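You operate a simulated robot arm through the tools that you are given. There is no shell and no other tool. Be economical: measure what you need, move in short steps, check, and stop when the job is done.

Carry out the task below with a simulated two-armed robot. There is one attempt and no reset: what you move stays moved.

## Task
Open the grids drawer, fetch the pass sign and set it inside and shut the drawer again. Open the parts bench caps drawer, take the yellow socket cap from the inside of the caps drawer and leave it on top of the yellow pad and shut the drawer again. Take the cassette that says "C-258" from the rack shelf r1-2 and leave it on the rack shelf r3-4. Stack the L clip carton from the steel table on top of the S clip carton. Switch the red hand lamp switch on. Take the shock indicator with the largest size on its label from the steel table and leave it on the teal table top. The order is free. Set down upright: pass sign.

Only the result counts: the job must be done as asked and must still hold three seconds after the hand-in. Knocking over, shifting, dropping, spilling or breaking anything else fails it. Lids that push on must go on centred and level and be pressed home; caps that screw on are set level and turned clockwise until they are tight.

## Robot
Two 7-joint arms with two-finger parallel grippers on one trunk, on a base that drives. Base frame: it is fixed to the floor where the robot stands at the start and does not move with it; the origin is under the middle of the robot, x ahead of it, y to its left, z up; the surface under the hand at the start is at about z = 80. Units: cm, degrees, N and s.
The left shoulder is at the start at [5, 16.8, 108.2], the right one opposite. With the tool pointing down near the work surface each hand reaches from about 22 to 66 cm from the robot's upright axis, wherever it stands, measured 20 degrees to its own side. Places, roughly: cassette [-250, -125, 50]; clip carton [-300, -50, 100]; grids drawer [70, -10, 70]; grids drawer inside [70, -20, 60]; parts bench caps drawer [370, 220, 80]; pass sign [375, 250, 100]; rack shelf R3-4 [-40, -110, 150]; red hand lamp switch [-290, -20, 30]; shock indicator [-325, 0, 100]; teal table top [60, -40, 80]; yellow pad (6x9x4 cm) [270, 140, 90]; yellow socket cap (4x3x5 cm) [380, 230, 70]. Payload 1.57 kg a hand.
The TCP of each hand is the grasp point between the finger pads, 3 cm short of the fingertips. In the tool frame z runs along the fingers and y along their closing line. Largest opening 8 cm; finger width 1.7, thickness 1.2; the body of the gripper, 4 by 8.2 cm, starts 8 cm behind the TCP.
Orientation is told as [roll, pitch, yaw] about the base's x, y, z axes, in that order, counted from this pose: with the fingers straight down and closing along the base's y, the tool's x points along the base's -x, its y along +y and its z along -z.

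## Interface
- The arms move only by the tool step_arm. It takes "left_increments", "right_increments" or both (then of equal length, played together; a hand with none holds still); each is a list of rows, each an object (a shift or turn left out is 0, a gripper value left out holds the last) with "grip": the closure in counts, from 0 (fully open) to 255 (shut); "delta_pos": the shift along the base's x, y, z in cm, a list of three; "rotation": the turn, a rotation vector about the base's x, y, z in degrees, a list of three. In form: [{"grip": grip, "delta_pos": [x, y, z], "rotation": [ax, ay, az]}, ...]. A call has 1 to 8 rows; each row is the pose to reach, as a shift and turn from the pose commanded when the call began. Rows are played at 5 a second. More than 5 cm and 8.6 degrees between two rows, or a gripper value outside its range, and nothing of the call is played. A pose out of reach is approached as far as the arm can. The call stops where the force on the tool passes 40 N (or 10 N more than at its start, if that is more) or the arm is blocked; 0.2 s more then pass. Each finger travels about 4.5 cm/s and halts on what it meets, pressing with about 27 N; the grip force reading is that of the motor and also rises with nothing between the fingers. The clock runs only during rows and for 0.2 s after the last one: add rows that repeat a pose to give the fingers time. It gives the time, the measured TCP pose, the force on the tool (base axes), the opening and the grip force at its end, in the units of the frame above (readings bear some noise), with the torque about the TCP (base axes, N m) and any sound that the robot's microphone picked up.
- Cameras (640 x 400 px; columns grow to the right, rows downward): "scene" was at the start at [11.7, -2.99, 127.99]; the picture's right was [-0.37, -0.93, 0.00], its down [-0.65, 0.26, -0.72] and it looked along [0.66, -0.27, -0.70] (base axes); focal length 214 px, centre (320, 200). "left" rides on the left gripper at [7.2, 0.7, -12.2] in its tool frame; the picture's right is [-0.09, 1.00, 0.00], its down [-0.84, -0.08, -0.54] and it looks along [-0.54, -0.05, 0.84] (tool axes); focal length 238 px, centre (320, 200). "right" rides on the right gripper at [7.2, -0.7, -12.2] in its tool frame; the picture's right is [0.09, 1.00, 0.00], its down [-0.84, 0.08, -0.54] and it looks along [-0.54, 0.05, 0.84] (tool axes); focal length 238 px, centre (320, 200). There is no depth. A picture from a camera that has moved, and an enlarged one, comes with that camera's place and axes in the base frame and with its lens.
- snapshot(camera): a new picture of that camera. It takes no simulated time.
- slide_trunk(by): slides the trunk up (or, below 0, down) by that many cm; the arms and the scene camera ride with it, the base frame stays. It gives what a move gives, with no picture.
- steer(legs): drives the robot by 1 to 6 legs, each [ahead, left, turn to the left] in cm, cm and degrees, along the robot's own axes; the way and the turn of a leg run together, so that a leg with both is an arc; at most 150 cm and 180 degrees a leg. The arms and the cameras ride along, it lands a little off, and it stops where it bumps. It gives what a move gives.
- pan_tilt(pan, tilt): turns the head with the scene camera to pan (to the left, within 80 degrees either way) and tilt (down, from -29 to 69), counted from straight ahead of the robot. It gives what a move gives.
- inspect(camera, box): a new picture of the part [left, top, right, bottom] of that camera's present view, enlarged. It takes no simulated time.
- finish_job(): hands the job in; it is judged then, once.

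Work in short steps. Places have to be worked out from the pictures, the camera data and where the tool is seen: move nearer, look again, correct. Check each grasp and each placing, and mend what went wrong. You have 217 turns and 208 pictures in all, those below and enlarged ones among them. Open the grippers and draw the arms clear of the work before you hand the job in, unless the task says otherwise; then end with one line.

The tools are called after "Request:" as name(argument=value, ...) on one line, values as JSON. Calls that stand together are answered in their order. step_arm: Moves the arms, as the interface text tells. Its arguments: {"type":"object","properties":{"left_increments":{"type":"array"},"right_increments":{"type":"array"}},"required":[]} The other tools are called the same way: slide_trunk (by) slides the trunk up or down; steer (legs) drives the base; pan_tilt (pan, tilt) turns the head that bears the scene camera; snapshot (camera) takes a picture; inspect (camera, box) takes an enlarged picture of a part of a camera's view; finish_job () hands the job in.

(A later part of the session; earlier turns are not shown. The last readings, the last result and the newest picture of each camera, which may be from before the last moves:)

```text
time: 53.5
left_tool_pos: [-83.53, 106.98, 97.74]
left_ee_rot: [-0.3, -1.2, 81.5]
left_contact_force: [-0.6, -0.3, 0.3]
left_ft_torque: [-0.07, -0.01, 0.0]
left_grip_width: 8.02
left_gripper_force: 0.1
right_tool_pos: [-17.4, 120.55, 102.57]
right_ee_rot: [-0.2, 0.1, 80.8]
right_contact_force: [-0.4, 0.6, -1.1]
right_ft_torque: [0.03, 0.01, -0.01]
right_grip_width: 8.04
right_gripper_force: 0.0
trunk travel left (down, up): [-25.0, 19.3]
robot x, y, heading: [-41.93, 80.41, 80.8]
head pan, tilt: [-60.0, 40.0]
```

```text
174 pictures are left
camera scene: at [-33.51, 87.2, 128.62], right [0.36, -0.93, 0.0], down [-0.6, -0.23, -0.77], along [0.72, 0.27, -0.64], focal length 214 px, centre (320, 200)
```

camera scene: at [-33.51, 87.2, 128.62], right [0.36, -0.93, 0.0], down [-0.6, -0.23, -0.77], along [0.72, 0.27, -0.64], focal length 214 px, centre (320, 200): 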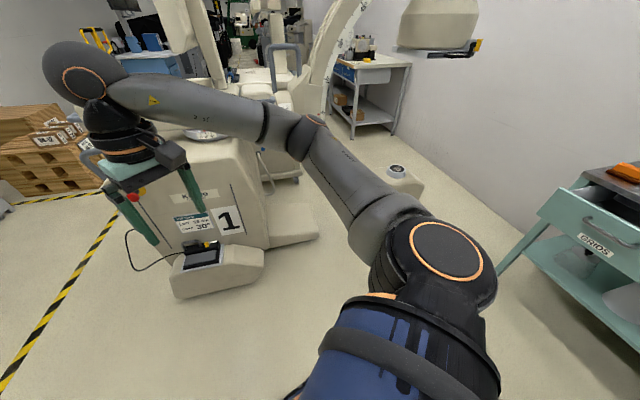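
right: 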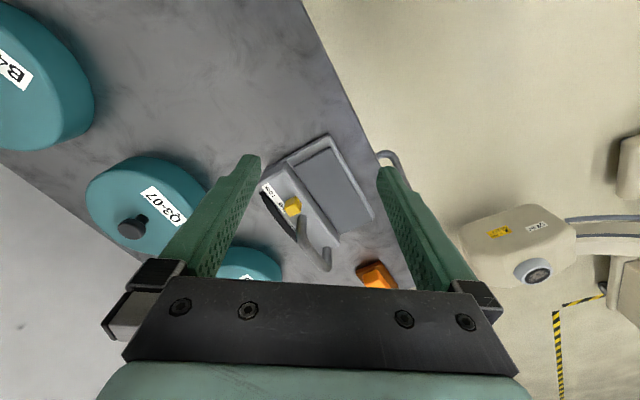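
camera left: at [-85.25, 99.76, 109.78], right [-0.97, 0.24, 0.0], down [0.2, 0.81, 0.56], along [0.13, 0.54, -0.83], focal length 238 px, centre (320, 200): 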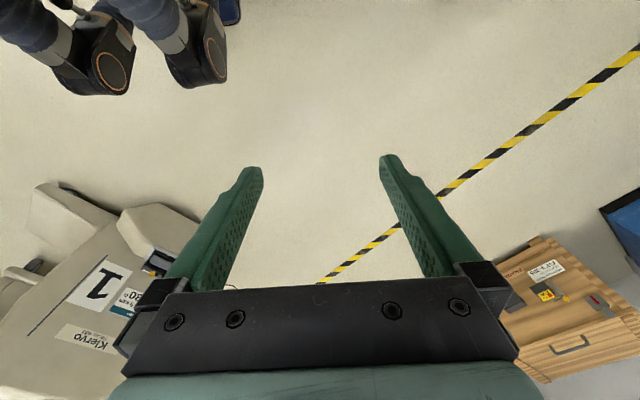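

Steps slightly too large; repeat smaller.

Request:
step_arm(left_increments=[{"delta_pos": [3.9, 2.8, 0.5]}, {"delta_pos": [7.8, 5.6, 1.0]}, {"delta_pos": [11.7, 8.4, 1.5]}, {"delta_pos": [15.6, 11.2, 2.0]}, {"delta_pos": [19.5, 14, 2.5]}, {"delta_pos": [23.4, 16.8, 3.0]}, {"delta_pos": [27.3, 19.6, 3.5]}, {"delta_pos": [31.2, 22.4, 4]}], right_increments=[{"delta_pos": [-0.4, 1.6, 0]}, {"delta_pos": [-0.7, 3.2, 0]}, {"delta_pos": [-1.1, 4.7, 0]}, {"delta_pos": [-1.5, 6.3, 0]}, {"delta_pos": [-1.9, 7.9, 0]}, {"delta_pos": [-2.3, 9.5, 0]}, {"delta_pos": [-2.7, 11, 0]}, {"delta_pos": [-3, 12.6, 0]}])

```text
time: 55.3
left_tool_pos: [-52.42, 129.52, 101.17]
left_ee_rot: [-0.1, -1.1, 81.4]
left_contact_force: [0.5, 0.5, 0.1]
left_ft_torque: [0.0, 0.03, -0.01]
left_grip_width: 8.0
left_gripper_force: 0.1
right_tool_pos: [-20.44, 133.2, 102.39]
right_ee_rot: [-0.1, 0.1, 80.7]
right_contact_force: [-0.3, 0.3, 0.2]
right_ft_torque: [0.02, -0.02, 0.0]
right_grip_width: 7.98
right_gripper_force: 0.0
trunk travel left (down, up): [-25.0, 19.3]
robot x, y, heading: [-42.22, 80.14, 80.6]
head pan, tilt: [-60.0, 40.0]
```

Now drive to the approach point in front of the gap, heading -40°, and look.

Request:
steer(legs=[[0, 0, -120.6], [71, 38.6, 0]])

Request:
pan_tilt(pan=35, tilt=40)

Request:
snapshot(camera="scene")

```text
time: 64.6
left_tool_pos: [80.84, 44.61, 101.06]
left_ee_rot: [-0.2, -1.2, -41.8]
left_contact_force: [0.0, 1.0, -0.6]
left_ft_torque: [0.01, 0.01, -0.03]
left_grip_width: 7.98
left_gripper_force: 0.0
right_tool_pos: [66.32, 15.73, 102.42]
right_ee_rot: [0.0, 0.1, -42.4]
right_contact_force: [-0.2, -0.7, -0.5]
right_ft_torque: [-0.01, 0.02, -0.02]
right_grip_width: 8.0
right_gripper_force: 0.0
trunk travel left (down, up): [-25.0, 19.3]
robot x, y, heading: [33.99, 62.64, -42.5]
head pan, tilt: [-60.0, 40.0]
```

```text
time: 66.3
left_tool_pos: [80.79, 44.8, 101.24]
left_ee_rot: [-0.2, -1.2, -41.8]
left_contact_force: [-0.3, -0.7, -1.2]
left_ft_torque: [0.01, -0.02, 0.06]
left_grip_width: 8.02
left_gripper_force: 0.0
right_tool_pos: [66.32, 15.89, 102.51]
right_ee_rot: [-0.1, 0.1, -42.5]
right_contact_force: [0.2, -0.2, -0.8]
right_ft_torque: [0.01, -0.01, 0.01]
right_grip_width: 8.0
right_gripper_force: 0.0
trunk travel left (down, up): [-25.0, 19.3]
robot x, y, heading: [33.91, 63.01, -42.3]
head pan, tilt: [35.0, 40.0]
```

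```text
173 pictures are left
camera scene: at [45.37, 59.22, 128.62], right [-0.13, -0.99, 0.0], down [-0.64, 0.08, -0.77], along [0.76, -0.1, -0.64], focal length 214 px, centre (320, 200)
```

scene: 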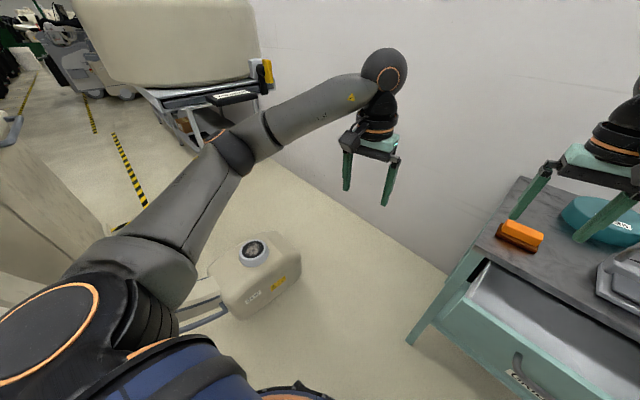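

Gap measures ~65 cm now (table leg (76.5,6), housing corner (115,62)). Advance the first part, then lower the trunk so the elbow stays below the detector.

Request:
steer(legs=[[39, 10, 0]])

Request:
slide_trunk(by=-14)

Request:
snapshot(camera="scene")

```text
time: 68.9
left_tool_pos: [117.43, 25.41, 101.16]
left_ee_rot: [-0.2, -1.1, -41.2]
left_contact_force: [-0.2, -0.2, 0.6]
left_ft_torque: [0.0, 0.03, 0.0]
left_grip_width: 8.0
left_gripper_force: 0.1
right_tool_pos: [103.15, -3.69, 102.52]
right_ee_rot: [-0.1, 0.1, -42.0]
right_contact_force: [0.6, -0.8, 0.0]
right_ft_torque: [-0.01, 0.01, 0.0]
right_grip_width: 8.01
right_gripper_force: 0.1
trunk travel left (down, up): [-25.0, 19.3]
robot x, y, heading: [70.42, 43.28, -41.9]
head pan, tilt: [35.0, 40.0]
```

```text
time: 70.5
left_tool_pos: [117.39, 25.3, 87.15]
left_ee_rot: [-0.3, -1.2, -41.3]
left_contact_force: [-0.3, -0.2, 0.5]
left_ft_torque: [0.02, -0.02, -0.01]
left_grip_width: 8.01
left_gripper_force: 0.0
right_tool_pos: [103.07, -3.64, 88.4]
right_ee_rot: [-0.1, 0.0, -42.0]
right_contact_force: [-0.5, -0.7, 0.5]
right_ft_torque: [0.03, -0.01, 0.02]
right_grip_width: 8.01
right_gripper_force: 0.1
trunk travel left (down, up): [-11.0, 33.3]
robot x, y, heading: [70.62, 43.0, -42.0]
head pan, tilt: [35.0, 40.0]
```

```text
172 pictures are left
camera scene: at [81.84, 39.68, 114.63], right [-0.12, -0.99, 0.0], down [-0.64, 0.08, -0.77], along [0.76, -0.09, -0.64], focal length 214 px, centre (320, 200)
```

scene: 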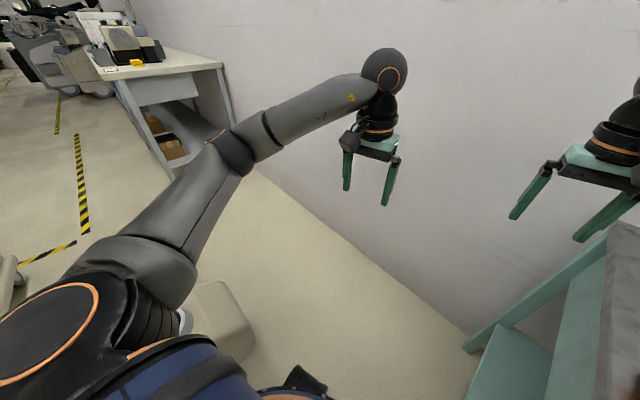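

Proceed through the gap in small legs with gradual turning.

Request:
steer(legs=[[0, 0, 30], [25.9, -4.7, 0], [0, 0, 24]])

Request:
pan_tilt(pan=20, tilt=30)

Request:
snapshot(camera="scene")

```text
time: 75.2
left_tool_pos: [137.42, 60.44, 87.14]
left_ee_rot: [-0.3, -1.2, 12.4]
left_contact_force: [0.0, 0.3, -0.8]
left_ft_torque: [-0.01, 0.02, 0.0]
left_grip_width: 7.99
left_gripper_force: 0.1
right_tool_pos: [152.57, 31.88, 88.46]
right_ee_rot: [-0.1, -0.1, 12.0]
right_contact_force: [0.0, -0.9, 0.2]
right_ft_torque: [0.01, 0.03, -0.01]
right_grip_width: 7.99
right_gripper_force: 0.0
trunk travel left (down, up): [-11.0, 33.3]
robot x, y, heading: [95.03, 32.94, 12.0]
head pan, tilt: [35.0, 40.0]
```

```text
time: 75.9
left_tool_pos: [137.49, 60.51, 87.11]
left_ee_rot: [-0.1, -1.2, 12.5]
left_contact_force: [0.4, -1.0, 0.6]
left_ft_torque: [0.0, 0.0, 0.02]
left_grip_width: 8.0
left_gripper_force: 0.1
right_tool_pos: [152.52, 31.92, 88.47]
right_ee_rot: [-0.1, 0.0, 11.9]
right_contact_force: [-0.4, -0.5, 0.4]
right_ft_torque: [-0.06, -0.03, -0.02]
right_grip_width: 7.99
right_gripper_force: 0.2
trunk travel left (down, up): [-11.0, 33.3]
robot x, y, heading: [95.18, 33.15, 12.0]
head pan, tilt: [20.0, 30.0]
```

```text
171 pictures are left
camera scene: at [106.98, 38.75, 116.15], right [0.53, -0.85, 0.0], down [-0.42, -0.26, -0.87], along [0.73, 0.46, -0.5], focal length 214 px, centre (320, 200)
```

scene: 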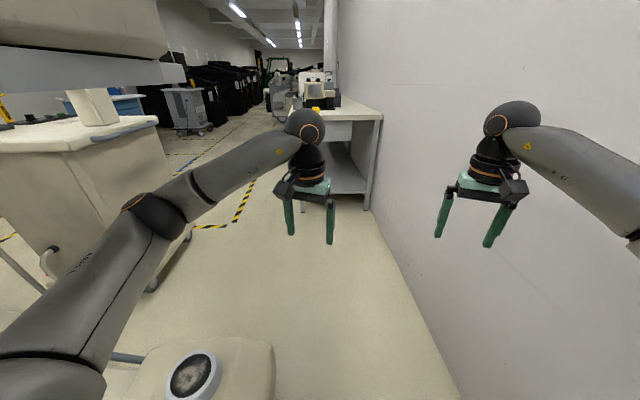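

Clear. Continue along the wall.

Request:
steer(legs=[[20, -2.2, 0], [0, 0, 24], [45, -5, 0]])

Request:
pan_tilt(pan=10, tilt=25)

Request:
snapshot(camera="scene")

```text
time: 77.7
left_tool_pos: [157.17, 62.22, 87.14]
left_ee_rot: [-0.2, -1.3, 12.7]
left_contact_force: [0.6, -0.4, -0.5]
left_ft_torque: [0.01, 0.0, -0.03]
left_grip_width: 7.98
left_gripper_force: 0.0
right_tool_pos: [172.22, 33.78, 88.41]
right_ee_rot: [0.0, 0.0, 12.0]
right_contact_force: [-0.1, 0.2, 0.2]
right_ft_torque: [-0.02, -0.02, 0.03]
right_grip_width: 8.0
right_gripper_force: 0.1
trunk travel left (down, up): [-11.0, 33.3]
robot x, y, heading: [115.04, 34.57, 12.0]
head pan, tilt: [20.0, 30.0]
stopped in leg 2: the robot was blocked; the commanded pose is now the measured one
```

```text
time: 78.5
left_tool_pos: [157.16, 62.23, 87.29]
left_ee_rot: [-0.2, -1.1, 12.8]
left_contact_force: [0.1, 0.0, -0.3]
left_ft_torque: [-0.03, 0.02, 0.0]
left_grip_width: 8.0
left_gripper_force: 0.1
right_tool_pos: [172.17, 33.65, 88.5]
right_ee_rot: [-0.1, 0.0, 11.9]
right_contact_force: [-0.3, -0.7, -0.6]
right_ft_torque: [-0.03, 0.01, 0.03]
right_grip_width: 7.99
right_gripper_force: 0.0
trunk travel left (down, up): [-11.0, 33.3]
robot x, y, heading: [114.81, 34.69, 12.1]
head pan, tilt: [10.0, 25.0]
```

```text
170 pictures are left
camera scene: at [127.52, 39.02, 116.95], right [0.38, -0.93, 0.0], down [-0.39, -0.16, -0.91], along [0.84, 0.34, -0.42], focal length 214 px, centre (320, 200)
```

scene: 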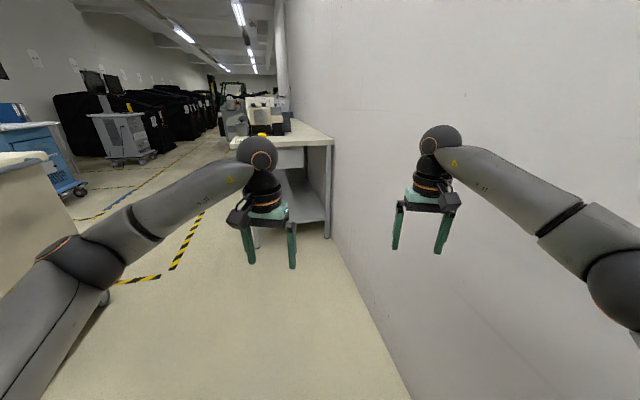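

Blocked on turning: housing corner is right beside my left flank. Shift right and forward slightly, then turn.

Request:
steer(legs=[[2, -6, 0], [0, 0, 12], [10, -2, 0], [0, 0, 12]])

```text
time: 81.9
left_tool_pos: [155.77, 73.7, 87.17]
left_ee_rot: [-0.2, -1.2, 36.4]
left_contact_force: [0.5, -0.4, 0.5]
left_ft_torque: [-0.01, 0.01, -0.03]
left_grip_width: 7.99
left_gripper_force: 0.1
right_tool_pos: [181.02, 53.53, 88.54]
right_ee_rot: [0.0, 0.1, 35.9]
right_contact_force: [-0.8, 0.0, 0.0]
right_ft_torque: [0.0, 0.04, 0.0]
right_grip_width: 8.02
right_gripper_force: 0.1
trunk travel left (down, up): [-11.0, 33.3]
robot x, y, heading: [128.03, 31.28, 35.8]
head pan, tilt: [10.0, 25.0]
```

Through. Continue along the wall, then veer into the aisle and look at the benches.

Request:
steer(legs=[[60, 3, 0], [70, 50, 0]])

Request:
pan_tilt(pan=-25, tilt=25)

Request:
snapshot(camera="scene")

```text
time: 88.3
left_tool_pos: [220.3, 164.51, 87.03]
left_ee_rot: [-0.1, -1.1, 36.6]
left_contact_force: [-0.4, 0.2, -0.6]
left_ft_torque: [0.01, 0.03, -0.01]
left_grip_width: 8.01
left_gripper_force: 0.0
right_tool_pos: [245.29, 143.88, 88.42]
right_ee_rot: [-1.0, 2.2, 35.6]
right_contact_force: [-1.6, -1.0, 0.9]
right_ft_torque: [0.03, -0.05, -0.15]
right_grip_width: 7.99
right_gripper_force: 0.1
trunk travel left (down, up): [-11.0, 33.3]
robot x, y, heading: [192.58, 122.33, 35.9]
head pan, tilt: [10.0, 25.0]
stopped in leg 2: the force on the tool passed its limit at 99 N (the readings are from after the stop); the commanded pose is now the measured one
```

```text
time: 89.3
left_tool_pos: [220.25, 164.56, 87.05]
left_ee_rot: [0.0, -1.2, 36.6]
left_contact_force: [-0.6, 1.2, -0.3]
left_ft_torque: [0.01, 0.02, -0.02]
left_grip_width: 7.99
left_gripper_force: 0.1
right_tool_pos: [245.3, 143.87, 88.5]
right_ee_rot: [-1.0, 2.2, 35.5]
right_contact_force: [-4.0, -3.1, -1.9]
right_ft_torque: [0.09, -0.03, -0.28]
right_grip_width: 7.99
right_gripper_force: 0.1
trunk travel left (down, up): [-11.0, 33.3]
robot x, y, heading: [192.88, 122.1, 35.8]
head pan, tilt: [-25.0, 25.0]
```

```text
169 pictures are left
camera scene: at [205.27, 126.51, 116.96], right [0.19, -0.98, 0.0], down [-0.41, -0.08, -0.91], along [0.89, 0.17, -0.42], focal length 214 px, centre (320, 200)
```

scene: 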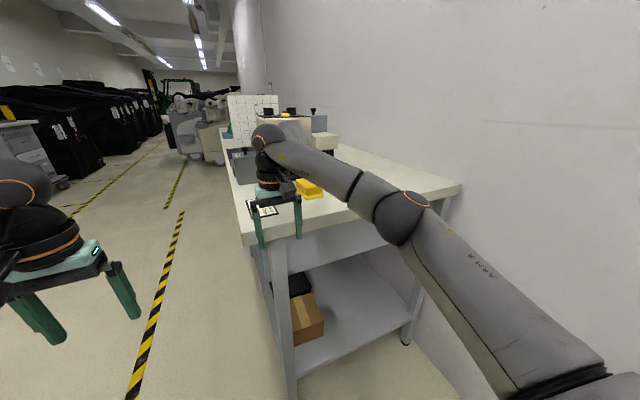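

The right hand touched the white table's edge. Back off first, then move left.

Request:
steer(legs=[[-8, 3, 0], [0, 30, 0]])

Request:
slide_trunk(by=14)

Request:
pan_tilt(pan=-30, tilt=25)

Request:
snapshot(camera="scene")

```text
time: 93.3
left_tool_pos: [196.66, 183.65, 90.1]
left_ee_rot: [0.7, -4.8, 33.1]
left_contact_force: [-0.4, -0.1, -0.8]
left_ft_torque: [0.02, 0.01, 0.01]
left_grip_width: 8.02
left_gripper_force: 0.1
right_tool_pos: [219.94, 164.25, 88.65]
right_ee_rot: [-0.1, 1.8, 35.0]
right_contact_force: [-0.4, 0.6, 0.0]
right_ft_torque: [-0.02, 0.04, 0.01]
right_grip_width: 8.0
right_gripper_force: 0.0
trunk travel left (down, up): [-11.0, 33.3]
robot x, y, heading: [167.04, 144.46, 35.1]
head pan, tilt: [-25.0, 25.0]
stopped in leg 2: the robot was blocked; the commanded pose is now the measured one
```

```text
time: 94.9
left_tool_pos: [196.06, 184.9, 102.82]
left_ee_rot: [-0.2, -3.5, 33.7]
left_contact_force: [-0.1, -0.4, 0.2]
left_ft_torque: [-0.04, -0.01, 0.01]
left_grip_width: 8.04
left_gripper_force: 0.1
right_tool_pos: [219.92, 165.47, 102.35]
right_ee_rot: [-1.0, 2.2, 35.0]
right_contact_force: [0.6, 0.9, -0.1]
right_ft_torque: [-0.01, -0.02, 0.02]
right_grip_width: 8.0
right_gripper_force: 0.1
trunk travel left (down, up): [-25.0, 19.3]
robot x, y, heading: [167.28, 144.31, 35.4]
head pan, tilt: [-25.0, 25.0]
```

```text
time: 95.6
left_tool_pos: [196.05, 185.13, 102.77]
left_ee_rot: [-0.2, -3.4, 33.6]
left_contact_force: [-0.3, 0.7, -0.7]
left_ft_torque: [0.0, 0.02, -0.03]
left_grip_width: 8.01
left_gripper_force: 0.0
right_tool_pos: [219.84, 165.44, 102.37]
right_ee_rot: [-1.0, 2.2, 35.0]
right_contact_force: [0.8, 1.1, 0.5]
right_ft_torque: [-0.03, 0.01, 0.02]
right_grip_width: 7.98
right_gripper_force: 0.2
trunk travel left (down, up): [-25.0, 19.3]
robot x, y, heading: [167.09, 144.73, 35.3]
head pan, tilt: [-30.0, 25.0]
```

```text
168 pictures are left
camera scene: at [179.75, 147.73, 130.95], right [0.09, -1.0, 0.0], down [-0.42, -0.04, -0.91], along [0.9, 0.08, -0.42], focal length 214 px, centre (320, 200)
```

scene: 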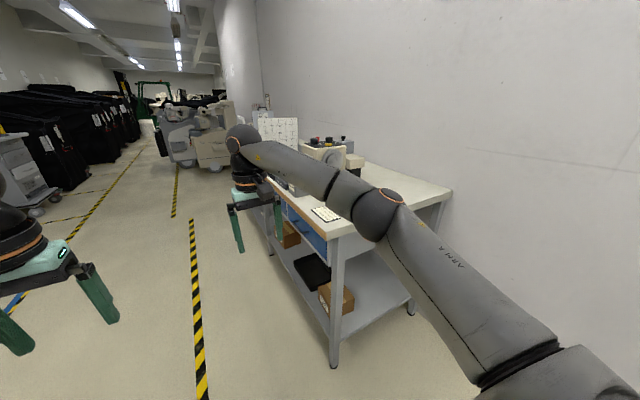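

The left elbow met the machine behind the C-arm; I move right/forward, away from it, down the aisle.

Request:
steer(legs=[[6, -6, 0], [85, 0, 0]])

Request:
pan_tilt(pan=-40, tilt=25)

Request:
snapshot(camera="scene")

Request:
pan_tilt(pan=79, tilt=25)

Request:
snapshot(camera="scene")

```text
time: 100.9
left_tool_pos: [272.37, 232.07, 102.73]
left_ee_rot: [-0.2, -3.5, 34.0]
left_contact_force: [0.5, -1.4, 0.2]
left_ft_torque: [0.03, 0.0, 0.06]
left_grip_width: 7.99
left_gripper_force: 0.1
right_tool_pos: [296.32, 212.72, 102.51]
right_ee_rot: [-1.0, 2.1, 35.4]
right_contact_force: [-0.9, 0.2, 0.3]
right_ft_torque: [0.02, 0.01, -0.01]
right_grip_width: 7.99
right_gripper_force: 0.1
trunk travel left (down, up): [-25.0, 19.3]
robot x, y, heading: [243.72, 191.24, 35.4]
head pan, tilt: [-30.0, 25.0]
```

```text
time: 101.6
left_tool_pos: [272.33, 232.04, 102.82]
left_ee_rot: [-0.2, -3.5, 34.1]
left_contact_force: [0.4, 0.5, 0.4]
left_ft_torque: [-0.01, 0.01, 0.02]
left_grip_width: 7.99
left_gripper_force: 0.1
right_tool_pos: [296.23, 212.55, 102.43]
right_ee_rot: [-1.1, 2.2, 35.4]
right_contact_force: [0.8, 0.1, 0.5]
right_ft_torque: [0.01, 0.03, 0.03]
right_grip_width: 7.98
right_gripper_force: 0.0
trunk travel left (down, up): [-25.0, 19.3]
robot x, y, heading: [243.7, 191.57, 35.6]
head pan, tilt: [-40.0, 25.0]
```

```text
167 pictures are left
camera scene: at [256.27, 193.03, 130.95], right [-0.07, -1.0, 0.0], down [-0.42, 0.03, -0.91], along [0.9, -0.07, -0.42], focal length 214 px, centre (320, 200)
```

scene: 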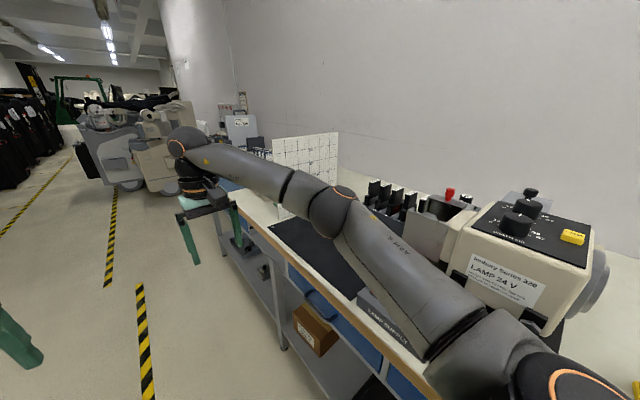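

```text
time: 103.6
left_tool_pos: [272.27, 232.01, 102.86]
left_ee_rot: [-0.3, -3.5, 34.0]
left_contact_force: [0.8, -0.2, 0.0]
left_ft_torque: [-0.01, 0.01, 0.01]
left_grip_width: 7.96
left_gripper_force: 0.0
right_tool_pos: [296.32, 212.6, 102.4]
right_ee_rot: [-1.0, 2.2, 35.4]
right_contact_force: [-0.6, 0.2, -0.5]
right_ft_torque: [0.01, -0.02, 0.0]
right_grip_width: 8.0
right_gripper_force: 0.1
trunk travel left (down, up): [-25.0, 19.3]
robot x, y, heading: [243.52, 191.41, 35.8]
head pan, tilt: [79.0, 25.0]
```

```text
166 pictures are left
camera scene: at [243.24, 202.09, 130.95], right [0.91, 0.42, 0.0], down [0.18, -0.38, -0.91], along [-0.38, 0.82, -0.42], focal length 214 px, centre (320, 200)
```

scene: 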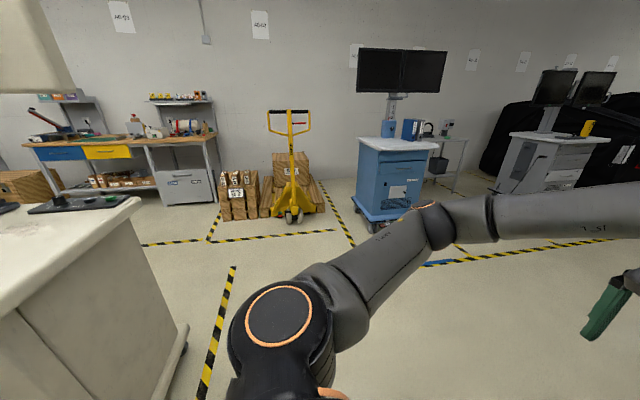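

The bench with blue drawers is ahead on the right. Drive further, then turn to face it.

Request:
steer(legs=[[85, 20, 0], [0, 0, -90]])

Request:
pan_tilt(pan=0, tilt=38)

Request:
snapshot(camera="scene")

```text
time: 111.8
left_tool_pos: [341.76, 231.58, 102.89]
left_ee_rot: [-0.1, -3.4, -51.9]
left_contact_force: [-0.7, 1.6, -0.3]
left_ft_torque: [0.0, -0.01, 0.0]
left_grip_width: 7.98
left_gripper_force: 0.0
right_tool_pos: [324.89, 207.23, 102.35]
right_ee_rot: [-0.3, 1.8, -48.8]
right_contact_force: [3.6, 0.8, -0.3]
right_ft_torque: [-0.03, 0.27, 0.12]
right_grip_width: 8.0
right_gripper_force: 0.0
trunk travel left (down, up): [-25.0, 19.3]
robot x, y, heading: [298.96, 257.4, -50.0]
head pan, tilt: [79.0, 25.0]
stopped in leg 2: the robot was blocked; the commanded pose is now the measured one
```

```text
time: 113.3
left_tool_pos: [341.75, 231.72, 102.86]
left_ee_rot: [-0.1, -3.5, -51.8]
left_contact_force: [-0.3, -0.2, -0.3]
left_ft_torque: [0.01, -0.02, 0.01]
left_grip_width: 8.03
left_gripper_force: 0.1
right_tool_pos: [324.86, 207.21, 102.41]
right_ee_rot: [-0.4, 1.6, -48.9]
right_contact_force: [2.7, 3.0, 0.0]
right_ft_torque: [-0.13, 0.24, 0.16]
right_grip_width: 8.0
right_gripper_force: 0.1
trunk travel left (down, up): [-25.0, 19.3]
robot x, y, heading: [299.14, 257.47, -50.2]
head pan, tilt: [0.0, 38.0]
```

```text
165 pictures are left
camera scene: at [307.36, 247.65, 128.92], right [-0.77, -0.64, 0.0], down [-0.4, 0.47, -0.79], along [0.51, -0.6, -0.62], focal length 214 px, centre (320, 200)
```

scene: 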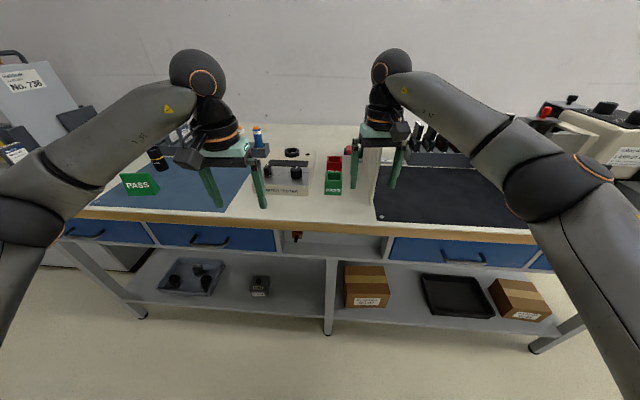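

The right hand touched the standing grid panel. Rotate back slightly and back away, then check the panel.

Request:
steer(legs=[[0, 0, 6], [-18, 0, 0]])

Request:
snapshot(camera="scene")

```text
time: 115.3
left_tool_pos: [331.28, 248.67, 102.85]
left_ee_rot: [-0.1, -3.4, -45.9]
left_contact_force: [0.4, 0.0, 0.3]
left_ft_torque: [0.01, -0.04, 0.0]
left_grip_width: 7.96
left_gripper_force: 0.0
right_tool_pos: [317.1, 222.54, 102.45]
right_ee_rot: [-0.3, 1.7, -43.0]
right_contact_force: [0.2, -0.3, 0.5]
right_ft_torque: [-0.04, -0.02, 0.0]
right_grip_width: 7.99
right_gripper_force: 0.0
trunk travel left (down, up): [-25.0, 19.3]
robot x, y, heading: [286.22, 269.72, -44.2]
head pan, tilt: [0.0, 38.0]
```

```text
164 pictures are left
camera scene: at [295.4, 261.01, 128.93], right [-0.7, -0.72, 0.0], down [-0.44, 0.43, -0.79], along [0.57, -0.55, -0.62], focal length 214 px, centre (320, 200)
```

scene: 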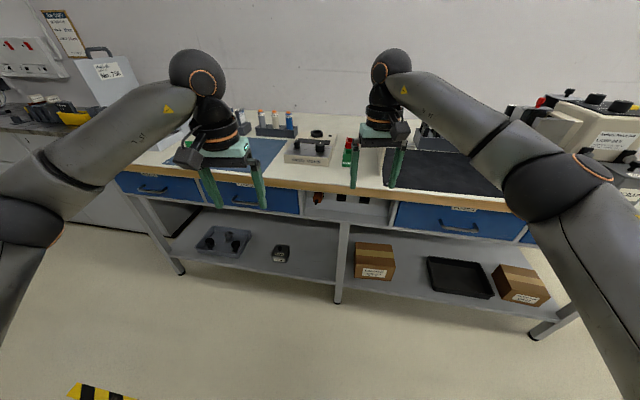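

Retract both hands ~20 cm so they don't hang over the bench, and look again.

Request:
step_arm(left_increments=[{"delta_pos": [-3.3, 3.2, 0]}, {"delta_pos": [-6.6, 6.4, 0]}, {"delta_pos": [-9.9, 9.6, 0]}, {"delta_pos": [-13.2, 12.8, 0]}], right_increments=[{"delta_pos": [-3.3, 3.2, 0]}, {"delta_pos": [-6.6, 6.4, 0]}, {"delta_pos": [-9.9, 9.6, 0]}, {"delta_pos": [-13.2, 12.8, 0]}])

Request:
pan_tilt(pan=-5, tilt=35)

Request:
inspect(camera="scene", box=[100, 70, 420, 270])

Request:
inspect(camera="scene", box=[320, 80, 640, 280])

```text
time: 116.3
left_tool_pos: [317.63, 261.71, 102.53]
left_ee_rot: [-0.3, -3.6, -45.8]
left_contact_force: [0.2, -0.7, -0.3]
left_ft_torque: [-0.01, 0.01, 0.01]
left_grip_width: 7.99
left_gripper_force: 0.1
right_tool_pos: [304.11, 235.64, 102.61]
right_ee_rot: [-0.3, 1.7, -43.0]
right_contact_force: [0.1, 0.5, -0.4]
right_ft_torque: [0.03, 0.0, 0.0]
right_grip_width: 7.98
right_gripper_force: 0.0
trunk travel left (down, up): [-25.0, 19.3]
robot x, y, heading: [286.4, 269.65, -44.2]
head pan, tilt: [0.0, 38.0]
```

```text
time: 117.0
left_tool_pos: [317.73, 261.56, 102.44]
left_ee_rot: [-0.2, -3.5, -45.9]
left_contact_force: [0.4, -0.3, 0.1]
left_ft_torque: [0.0, 0.03, 0.02]
left_grip_width: 8.01
left_gripper_force: 0.0
right_tool_pos: [304.22, 235.66, 102.69]
right_ee_rot: [-0.4, 1.7, -42.9]
right_contact_force: [0.2, -0.3, 0.2]
right_ft_torque: [-0.03, 0.0, 0.0]
right_grip_width: 8.01
right_gripper_force: 0.1
trunk travel left (down, up): [-25.0, 19.3]
robot x, y, heading: [286.01, 269.28, -44.2]
head pan, tilt: [-5.0, 35.0]
```

```text
2.00 times, centred on (260, 170) of scene
camera zoom: at [295.0, 260.33, 129.38], right [-0.76, -0.65, 0.0], down [-0.38, 0.43, -0.82], along [0.54, -0.62, -0.57], focal length 429 px, centre (440, 260)
```

zoom: 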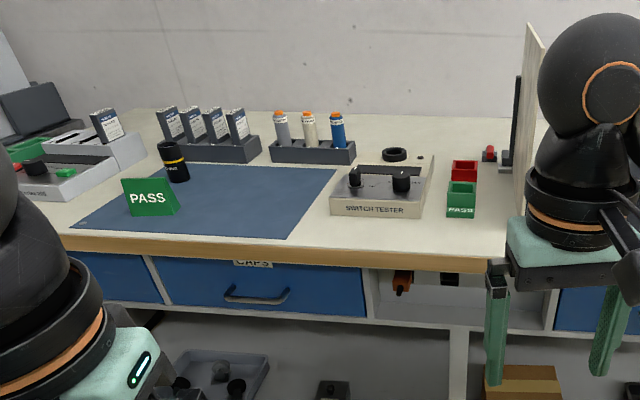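

```text
2.00 times, centred on (480, 180) of scene
camera zoom: at [295.0, 260.33, 129.38], right [-0.76, -0.65, 0.0], down [-0.38, 0.43, -0.82], along [0.54, -0.62, -0.57], focal length 429 px, centre (0, 240)
```

zoom: 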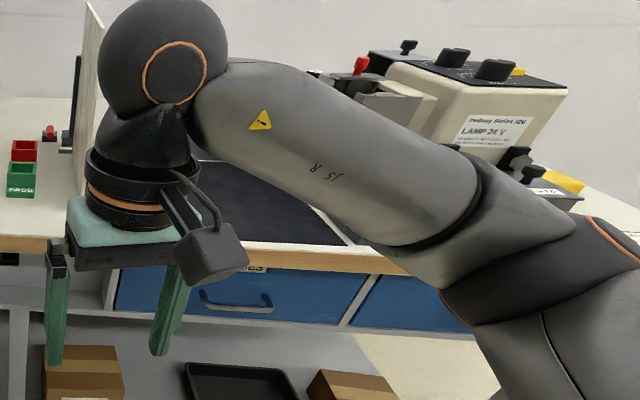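

CAPS drawer handle ≈ (370,232,72), pass sign stands on the blue mat behind it. Drive to face the drawer with the left arm in front of it.

Request:
steer(legs=[[0, 0, -10.8], [29.8, 27.9, 0]])

Request:
pan_tilt(pan=15, tilt=48)

Request:
snapshot(camera="scene")

Request:
snapshot(camera="left")

```text
time: 120.8
left_tool_pos: [355.24, 247.43, 102.45]
left_ee_rot: [-0.1, -3.5, -57.6]
left_contact_force: [0.3, 0.3, 0.0]
left_ft_torque: [-0.02, 0.02, -0.01]
left_grip_width: 8.02
left_gripper_force: 0.0
right_tool_pos: [336.72, 224.76, 102.67]
right_ee_rot: [-0.3, 1.7, -54.5]
right_contact_force: [0.2, 0.0, 0.2]
right_ft_torque: [0.0, 0.0, -0.02]
right_grip_width: 7.99
right_gripper_force: 0.0
trunk travel left (down, up): [-25.0, 19.3]
robot x, y, heading: [325.98, 261.46, -55.7]
head pan, tilt: [-5.0, 35.0]
```

```text
time: 121.7
left_tool_pos: [355.3, 247.49, 102.56]
left_ee_rot: [-0.2, -3.5, -57.5]
left_contact_force: [-0.3, 0.1, 0.4]
left_ft_torque: [-0.06, 0.0, 0.02]
left_grip_width: 8.0
left_gripper_force: 0.1
right_tool_pos: [336.75, 224.64, 102.64]
right_ee_rot: [-0.2, 1.8, -54.6]
right_contact_force: [0.6, 0.2, -0.5]
right_ft_torque: [-0.01, 0.01, -0.01]
right_grip_width: 8.0
right_gripper_force: 0.0
trunk travel left (down, up): [-25.0, 19.3]
robot x, y, heading: [326.19, 261.68, -56.0]
head pan, tilt: [15.0, 48.0]
```

```text
161 pictures are left
camera scene: at [334.37, 253.31, 127.48], right [-0.65, -0.76, 0.0], down [-0.56, 0.49, -0.67], along [0.51, -0.44, -0.74], focal length 214 px, centre (320, 200)
```

scene: 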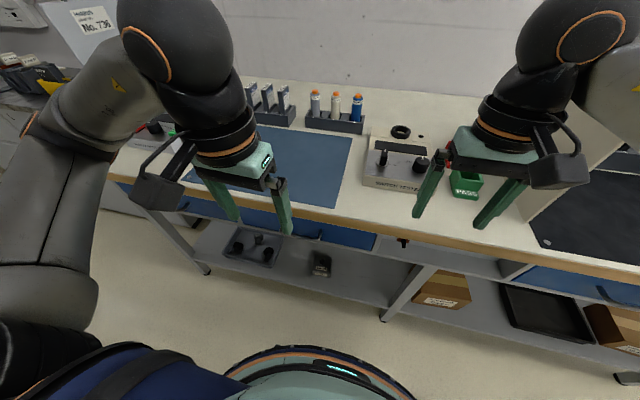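

```text
160 pictures are left
camera left: at [351.69, 254.58, 114.2], right [0.89, 0.46, 0.0], down [0.37, -0.72, 0.59], along [0.27, -0.53, -0.81], focal length 238 px, centre (320, 200)
```

left: 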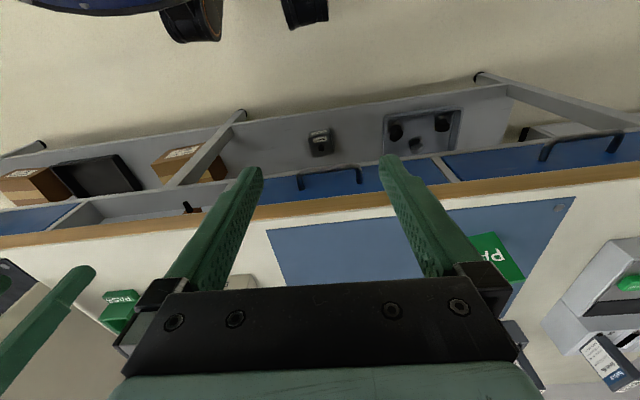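

Zoom on the handle from the left camera, plus scene zoom.

Request:
inspect(camera="left", box=[250, 130, 410, 230])

Request:
inspect(camera="scene", box=[230, 180, 390, 280])

```text
4.00 times, centred on (330, 180) of left
camera zoom: at [351.69, 254.58, 114.2], right [0.89, 0.46, 0.0], down [0.37, -0.72, 0.59], along [0.27, -0.53, -0.81], focal length 953 px, centre (280, 280)
```

zoom: 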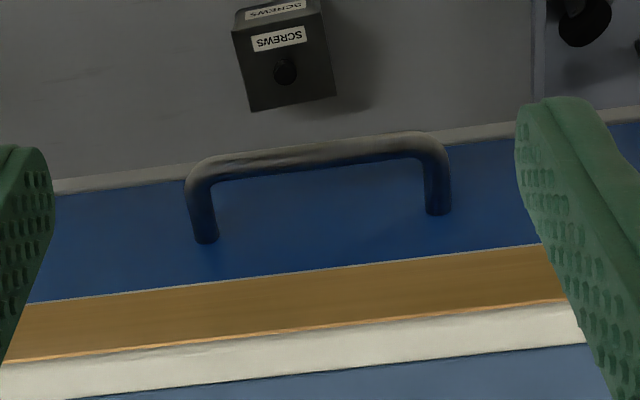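

```text
4.00 times, centred on (310, 230) of scene
camera zoom: at [334.37, 253.31, 127.48], right [-0.65, -0.76, 0.0], down [-0.56, 0.49, -0.67], along [0.51, -0.44, -0.74], focal length 858 px, centre (360, 80)
```

zoom: 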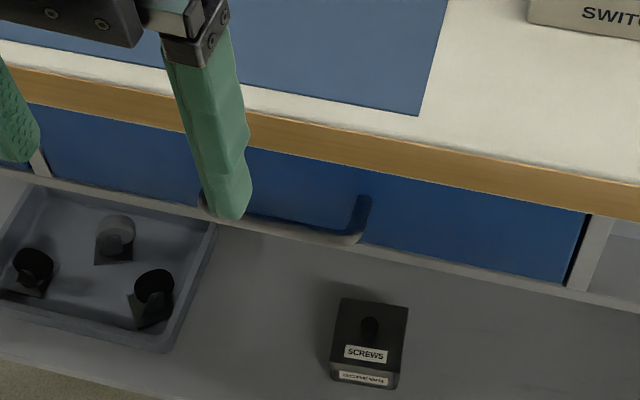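

Bar centre ≈ (362.2,237,77.5). Back up 9 cm for pulling room.

Request:
steer(legs=[[-9, 0, 0]])

```text
time: 122.8
left_tool_pos: [350.17, 255.0, 102.58]
left_ee_rot: [-0.2, -3.5, -57.4]
left_contact_force: [-0.1, -0.1, 1.2]
left_ft_torque: [-0.03, -0.03, 0.01]
left_grip_width: 8.02
left_gripper_force: 0.0
right_tool_pos: [331.73, 232.07, 102.68]
right_ee_rot: [-0.3, 1.7, -54.5]
right_contact_force: [-0.7, 1.0, 0.5]
right_ft_torque: [-0.04, -0.03, 0.01]
right_grip_width: 7.99
right_gripper_force: 0.0
trunk travel left (down, up): [-25.0, 19.3]
robot x, y, heading: [321.03, 268.86, -55.8]
head pan, tilt: [15.0, 48.0]
```

Move the closed left hand to the pre-hook point and then behind the CAPS bar.

Request:
step_arm(left_increments=[{"grip": 255, "delta_pos": [1.9, -2.8, -2.6], "rotation": [-4.1, -2.7, 0]}, {"grip": 255, "delta_pos": [3.8, -5.6, -5.2], "rotation": [-8.2, -5.4, 0]}, {"grip": 255, "delta_pos": [5.7, -8.4, -7.8], "rotation": [-12.2, -8.1, 0]}, {"grip": 255, "delta_pos": [7.5, -11.2, -10.4], "rotation": [-16.3, -10.8, 0]}, {"grip": 255, "delta_pos": [9.4, -14.05, -13], "rotation": [-20.4, -13.5, 0]}, {"grip": 255, "delta_pos": [10.4, -15.6, -16.5], "rotation": [-20.4, -13.5, 0]}, {"grip": 255, "delta_pos": [11.5, -17.2, -20.1], "rotation": [-20.4, -13.5, 0]}, {"grip": 255, "delta_pos": [12.5, -18.75, -23.6], "rotation": [-20.4, -13.5, 0]}])

Request:
snapshot(camera="left")

```text
time: 124.5
left_tool_pos: [361.81, 237.05, 80.43]
left_ee_rot: [0.2, -27.8, -57.6]
left_contact_force: [-3.6, 7.9, 3.7]
left_ft_torque: [-0.62, -0.4, 0.15]
left_grip_width: 0.0
left_gripper_force: 21.3
right_tool_pos: [331.68, 232.26, 102.64]
right_ee_rot: [-0.3, 1.7, -54.6]
right_contact_force: [1.5, 0.5, 0.7]
right_ft_torque: [0.03, 0.02, -0.02]
right_grip_width: 7.97
right_gripper_force: 0.0
trunk travel left (down, up): [-25.0, 19.3]
robot x, y, heading: [321.2, 269.43, -55.6]
head pan, tilt: [15.0, 48.0]
stopped in row 8 (left hand): the force on the tool passed its limit at 65 N (the readings are from after the stop); the commanded pose is now the measured one
```

```text
157 pictures are left
camera left: at [356.03, 247.6, 87.71], right [0.88, 0.46, 0.05], down [0.19, -0.45, 0.87], along [0.42, -0.76, -0.49], focal length 238 px, centre (320, 200)
```

left: 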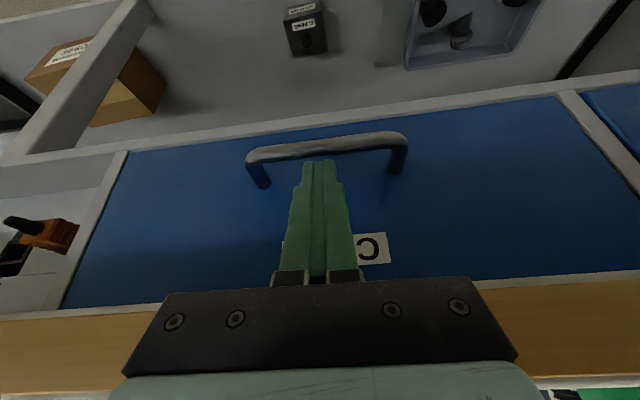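

Tip touched the drawer face just above the bar level; ease back 0.7 cm, lower 2 cm, then pull.

Request:
step_arm(left_increments=[{"grip": 255, "delta_pos": [-0.35, 0.5, 0]}, {"grip": 255, "delta_pos": [-0.4, 0.55, -1.0]}, {"grip": 255, "delta_pos": [-0.4, 0.55, -2.0]}])

Request:
snapshot(camera="left")

```text
time: 125.3
left_tool_pos: [361.45, 237.57, 79.66]
left_ee_rot: [0.0, -28.9, -57.9]
left_contact_force: [-8.2, 18.3, 20.2]
left_ft_torque: [0.38, -0.07, 0.18]
left_grip_width: 0.0
left_gripper_force: 20.6
right_tool_pos: [331.52, 232.5, 102.79]
right_ee_rot: [-0.3, 1.7, -54.5]
right_contact_force: [0.1, 0.7, 0.0]
right_ft_torque: [0.0, -0.01, 0.0]
right_grip_width: 8.0
right_gripper_force: 0.1
trunk travel left (down, up): [-25.0, 19.3]
robot x, y, heading: [321.1, 269.25, -55.5]
head pan, tilt: [15.0, 48.0]
stopped in row 3 (left hand): the force on the tool passed its limit at 50 N (the readings are from after the stop); the commanded pose is now the measured one
```

```text
156 pictures are left
camera left: at [355.67, 248.29, 86.78], right [0.89, 0.46, 0.04], down [0.19, -0.44, 0.88], along [0.43, -0.77, -0.48], focal length 238 px, centre (320, 200)
```

left: 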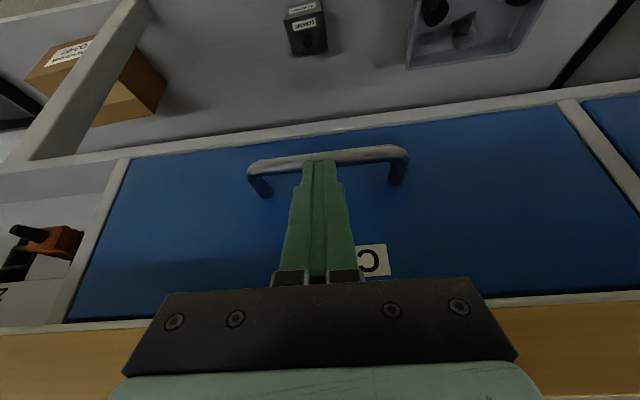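

Finger is sitting on the bar; gap to face is only ~2.7 cm. I lift, make the fingers steeper (14°), and enter slightly further forward.

Request:
step_arm(left_increments=[{"grip": 255, "delta_pos": [-0.3, 0.4, 3.5], "rotation": [4, 2.7, 0]}, {"grip": 255, "delta_pos": [0, 0, 5], "rotation": [10, 6.6, 0]}, {"grip": 255, "delta_pos": [0.7, -0.6, 4], "rotation": [12.1, 8, 0]}, {"grip": 255, "delta_pos": [1.0, -1.1, 1.5], "rotation": [12.1, 8, 0]}, {"grip": 255, "delta_pos": [1.3, -1.4, -0.5], "rotation": [12.1, 8, 0]}, {"grip": 255, "delta_pos": [1.5, -1.75, -2.0], "rotation": [12.1, 8, 0]}])

Request:
snapshot(camera="left")

```text
time: 126.1
left_tool_pos: [361.59, 237.46, 83.48]
left_ee_rot: [-0.4, -13.5, -58.2]
left_contact_force: [-7.8, 9.3, -0.1]
left_ft_torque: [-0.21, -0.17, 0.18]
left_grip_width: 0.0
left_gripper_force: 21.0
right_tool_pos: [331.73, 232.32, 102.6]
right_ee_rot: [-0.3, 1.8, -54.4]
right_contact_force: [0.6, 0.3, -0.6]
right_ft_torque: [0.0, 0.02, -0.01]
right_grip_width: 8.03
right_gripper_force: 0.1
trunk travel left (down, up): [-25.0, 19.3]
robot x, y, heading: [320.94, 269.33, -55.8]
head pan, tilt: [15.0, 48.0]
stopped in row 3 (left hand): the force on the tool passed its limit at 48 N (the readings are from after the stop); the commanded pose is now the measured one
```

```text
155 pictures are left
camera left: at [357.05, 246.18, 93.59], right [0.89, 0.45, 0.01], down [0.3, -0.62, 0.72], along [0.33, -0.64, -0.69], focal length 238 px, centre (320, 200)
```

left: 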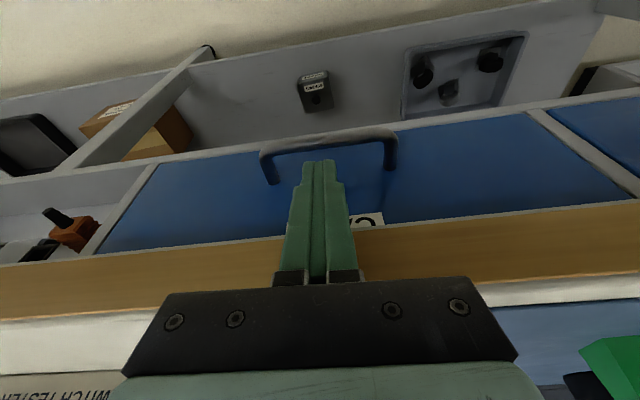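

The bench edge overhangs almost over the bar, so a steeper tilt fails. I back off and come in at 45° below the overhang.

Request:
step_arm(left_increments=[{"grip": 255, "delta_pos": [-0.8, 1.3, 0.6], "rotation": [-6.5, -4.3, 0]}, {"grip": 255, "delta_pos": [-1.5, 2.5, 1.2], "rotation": [-13, -8.6, 0]}, {"grip": 255, "delta_pos": [-2.2, 3.7, 1.8], "rotation": [-19.5, -12.9, 0]}, {"grip": 255, "delta_pos": [-2.9, 4.75, 2.3], "rotation": [-26.3, -17.4, 0]}, {"grip": 255, "delta_pos": [-1.7, 3.0, 0.2], "rotation": [-26.3, -17.4, 0]}, {"grip": 255, "delta_pos": [-0.5, 1.2, -2.0], "rotation": [-26.3, -17.4, 0]}, {"grip": 255, "delta_pos": [0.65, -0.5, -4.1], "rotation": [-26.3, -17.4, 0]}])

Request:
snapshot(camera="left")

```text
time: 127.7
left_tool_pos: [362.13, 236.61, 79.39]
left_ee_rot: [0.8, -45.5, -58.6]
left_contact_force: [-0.1, -0.5, -0.2]
left_ft_torque: [0.04, -0.03, -0.03]
left_grip_width: 0.0
left_gripper_force: 21.7
right_tool_pos: [331.72, 232.25, 102.62]
right_ee_rot: [-0.3, 1.8, -54.5]
right_contact_force: [0.1, -0.9, -0.6]
right_ft_torque: [0.02, 0.01, 0.0]
right_grip_width: 7.98
right_gripper_force: 0.2
trunk travel left (down, up): [-25.0, 19.3]
robot x, y, heading: [321.45, 269.27, -55.7]
head pan, tilt: [15.0, 48.0]
```

```text
154 pictures are left
camera left: at [355.6, 248.75, 82.75], right [0.88, 0.47, 0.07], down [0.03, -0.22, 0.98], along [0.48, -0.86, -0.21], focal length 238 px, centre (320, 200)
```

left: 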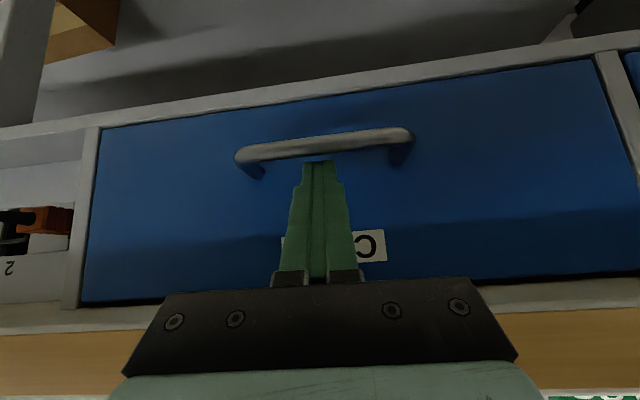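

Almost: the tip is ~0.7 cm above the bar axis. Lower a further ~1 cm, then pull gently.

Request:
step_arm(left_increments=[{"grip": 255, "delta_pos": [0.15, -0.2, -0.6]}, {"grip": 255, "delta_pos": [0.2, -0.3, -1.2]}, {"grip": 255, "delta_pos": [-0.1, 0.2, -1.2]}, {"grip": 255, "delta_pos": [-0.5, 0.8, -1.2]}, {"grip": 255, "delta_pos": [-0.9, 1.4, -1.2]}, {"grip": 255, "delta_pos": [-1.4, 2.1, -1.2]}, {"grip": 255, "delta_pos": [-1.9, 2.9, -1.2]}])

Request:
snapshot(camera="left")

```text
time: 129.3
left_tool_pos: [360.43, 239.52, 78.14]
left_ee_rot: [0.8, -45.2, -58.6]
left_contact_force: [-0.1, -0.1, 0.2]
left_ft_torque: [0.06, 0.02, 0.01]
left_grip_width: 0.0
left_gripper_force: 21.1
right_tool_pos: [331.72, 232.25, 102.64]
right_ee_rot: [-0.3, 1.8, -54.5]
right_contact_force: [-0.1, 0.1, 0.3]
right_ft_torque: [0.02, 0.01, -0.02]
right_grip_width: 8.0
right_gripper_force: 0.0
trunk travel left (down, up): [-25.0, 19.3]
robot x, y, heading: [321.06, 269.41, -56.1]
head pan, tilt: [15.0, 48.0]
```

```text
153 pictures are left
camera left: at [353.71, 251.6, 81.61], right [0.88, 0.47, 0.08], down [0.03, -0.22, 0.97], along [0.48, -0.85, -0.21], focal length 238 px, centre (320, 200)
```

left: 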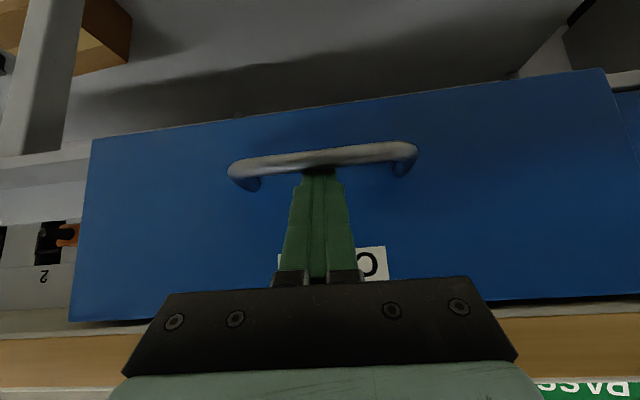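

Drawer is coming out. Continue pulling ~17 cm.

Request:
step_arm(left_increments=[{"grip": 255, "delta_pos": [-1.4, 2.1, 0]}, {"grip": 255, "delta_pos": [-2.8, 4.2, 0]}, {"grip": 255, "delta_pos": [-4.1, 6.3, 0]}, {"grip": 255, "delta_pos": [-5.5, 8.3, 0]}, {"grip": 255, "delta_pos": [-6.9, 10.4, 0]}, {"grip": 255, "delta_pos": [-8.3, 12.5, 0]}, {"grip": 255, "delta_pos": [-9.4, 14.2, 0]}])

Request:
snapshot(camera="scene")

```text
time: 131.1
left_tool_pos: [352.24, 248.14, 78.06]
left_ee_rot: [0.9, -50.8, -55.0]
left_contact_force: [-0.6, 0.8, 0.1]
left_ft_torque: [0.03, 0.03, -0.05]
left_grip_width: 0.01
left_gripper_force: 21.5
left hand out of reach, approached as far as the arm can: row 4, 5, 6, 7
right_tool_pos: [331.83, 232.3, 102.65]
right_ee_rot: [-0.4, 1.9, -54.5]
right_contact_force: [-0.2, 0.2, 0.1]
right_ft_torque: [-0.02, 0.0, -0.01]
right_grip_width: 7.99
right_gripper_force: 0.1
trunk travel left (down, up): [-25.0, 19.3]
robot x, y, heading: [321.04, 268.9, -55.8]
head pan, tilt: [15.0, 48.0]
stopped in row 7 (left hand): the arm was blocked; the commanded pose is now the measured one
```

```text
152 pictures are left
camera scene: at [329.32, 260.82, 127.48], right [-0.65, -0.76, 0.0], down [-0.56, 0.48, -0.67], along [0.51, -0.44, -0.74], focal length 214 px, centre (320, 200)
```

scene: 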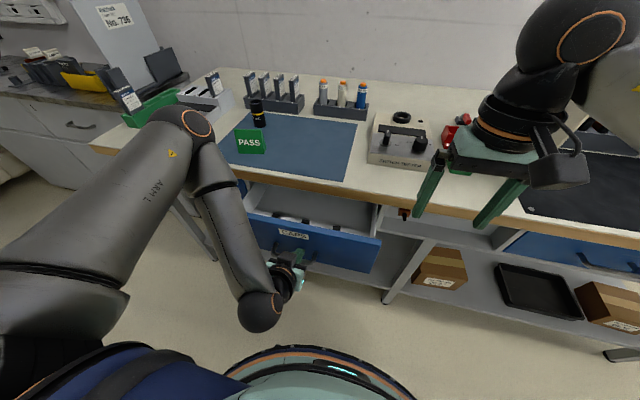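

Arm at its limit; pull the drawer further by driving the base back 9 cm.

Request:
steer(legs=[[-10, 0, 0]])

Request:
snapshot(camera="scene")

```text
time: 132.3
left_tool_pos: [346.56, 256.55, 78.2]
left_ee_rot: [0.8, -50.7, -54.9]
left_contact_force: [-1.1, -0.1, 0.4]
left_ft_torque: [-0.01, 0.0, -0.01]
left_grip_width: 0.0
left_gripper_force: 21.4
right_tool_pos: [326.12, 240.64, 102.64]
right_ee_rot: [-0.3, 1.8, -54.5]
right_contact_force: [0.0, 0.6, -0.3]
right_ft_torque: [-0.02, 0.04, -0.01]
right_grip_width: 8.0
right_gripper_force: 0.0
trunk travel left (down, up): [-25.0, 19.3]
robot x, y, heading: [315.1, 277.66, -55.7]
head pan, tilt: [15.0, 48.0]
```

```text
151 pictures are left
camera scene: at [323.61, 269.21, 127.48], right [-0.65, -0.76, 0.0], down [-0.56, 0.48, -0.67], along [0.51, -0.44, -0.74], focal length 214 px, centre (320, 200)
```

scene: 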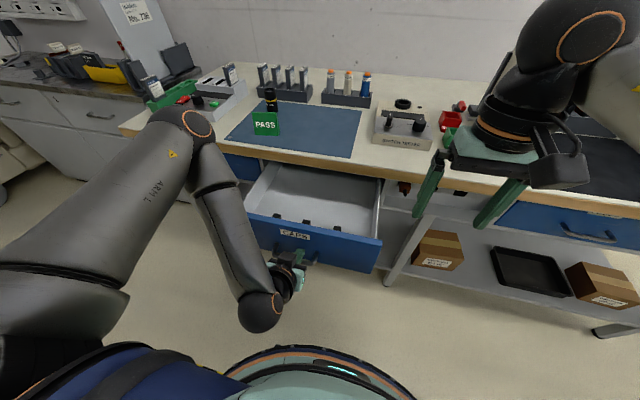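

Drawer open about 20 cm; inspect its contents.

Request:
inspect(camera="scene", box=[230, 140, 390, 240])

```text
4.00 times, centred on (310, 190) of scene
camera zoom: at [323.61, 269.21, 127.48], right [-0.65, -0.76, 0.0], down [-0.56, 0.48, -0.67], along [0.51, -0.44, -0.74], focal length 858 px, centre (360, 240)
```

zoom: 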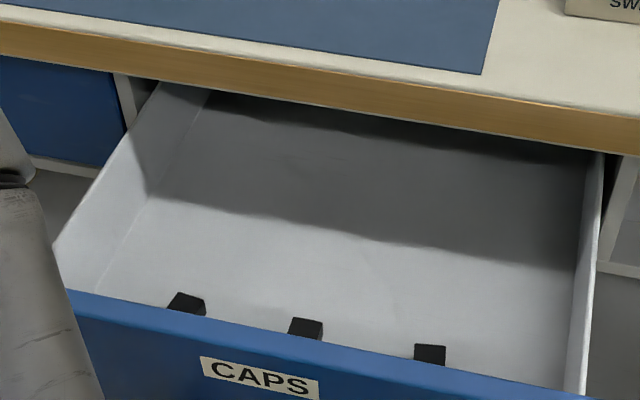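

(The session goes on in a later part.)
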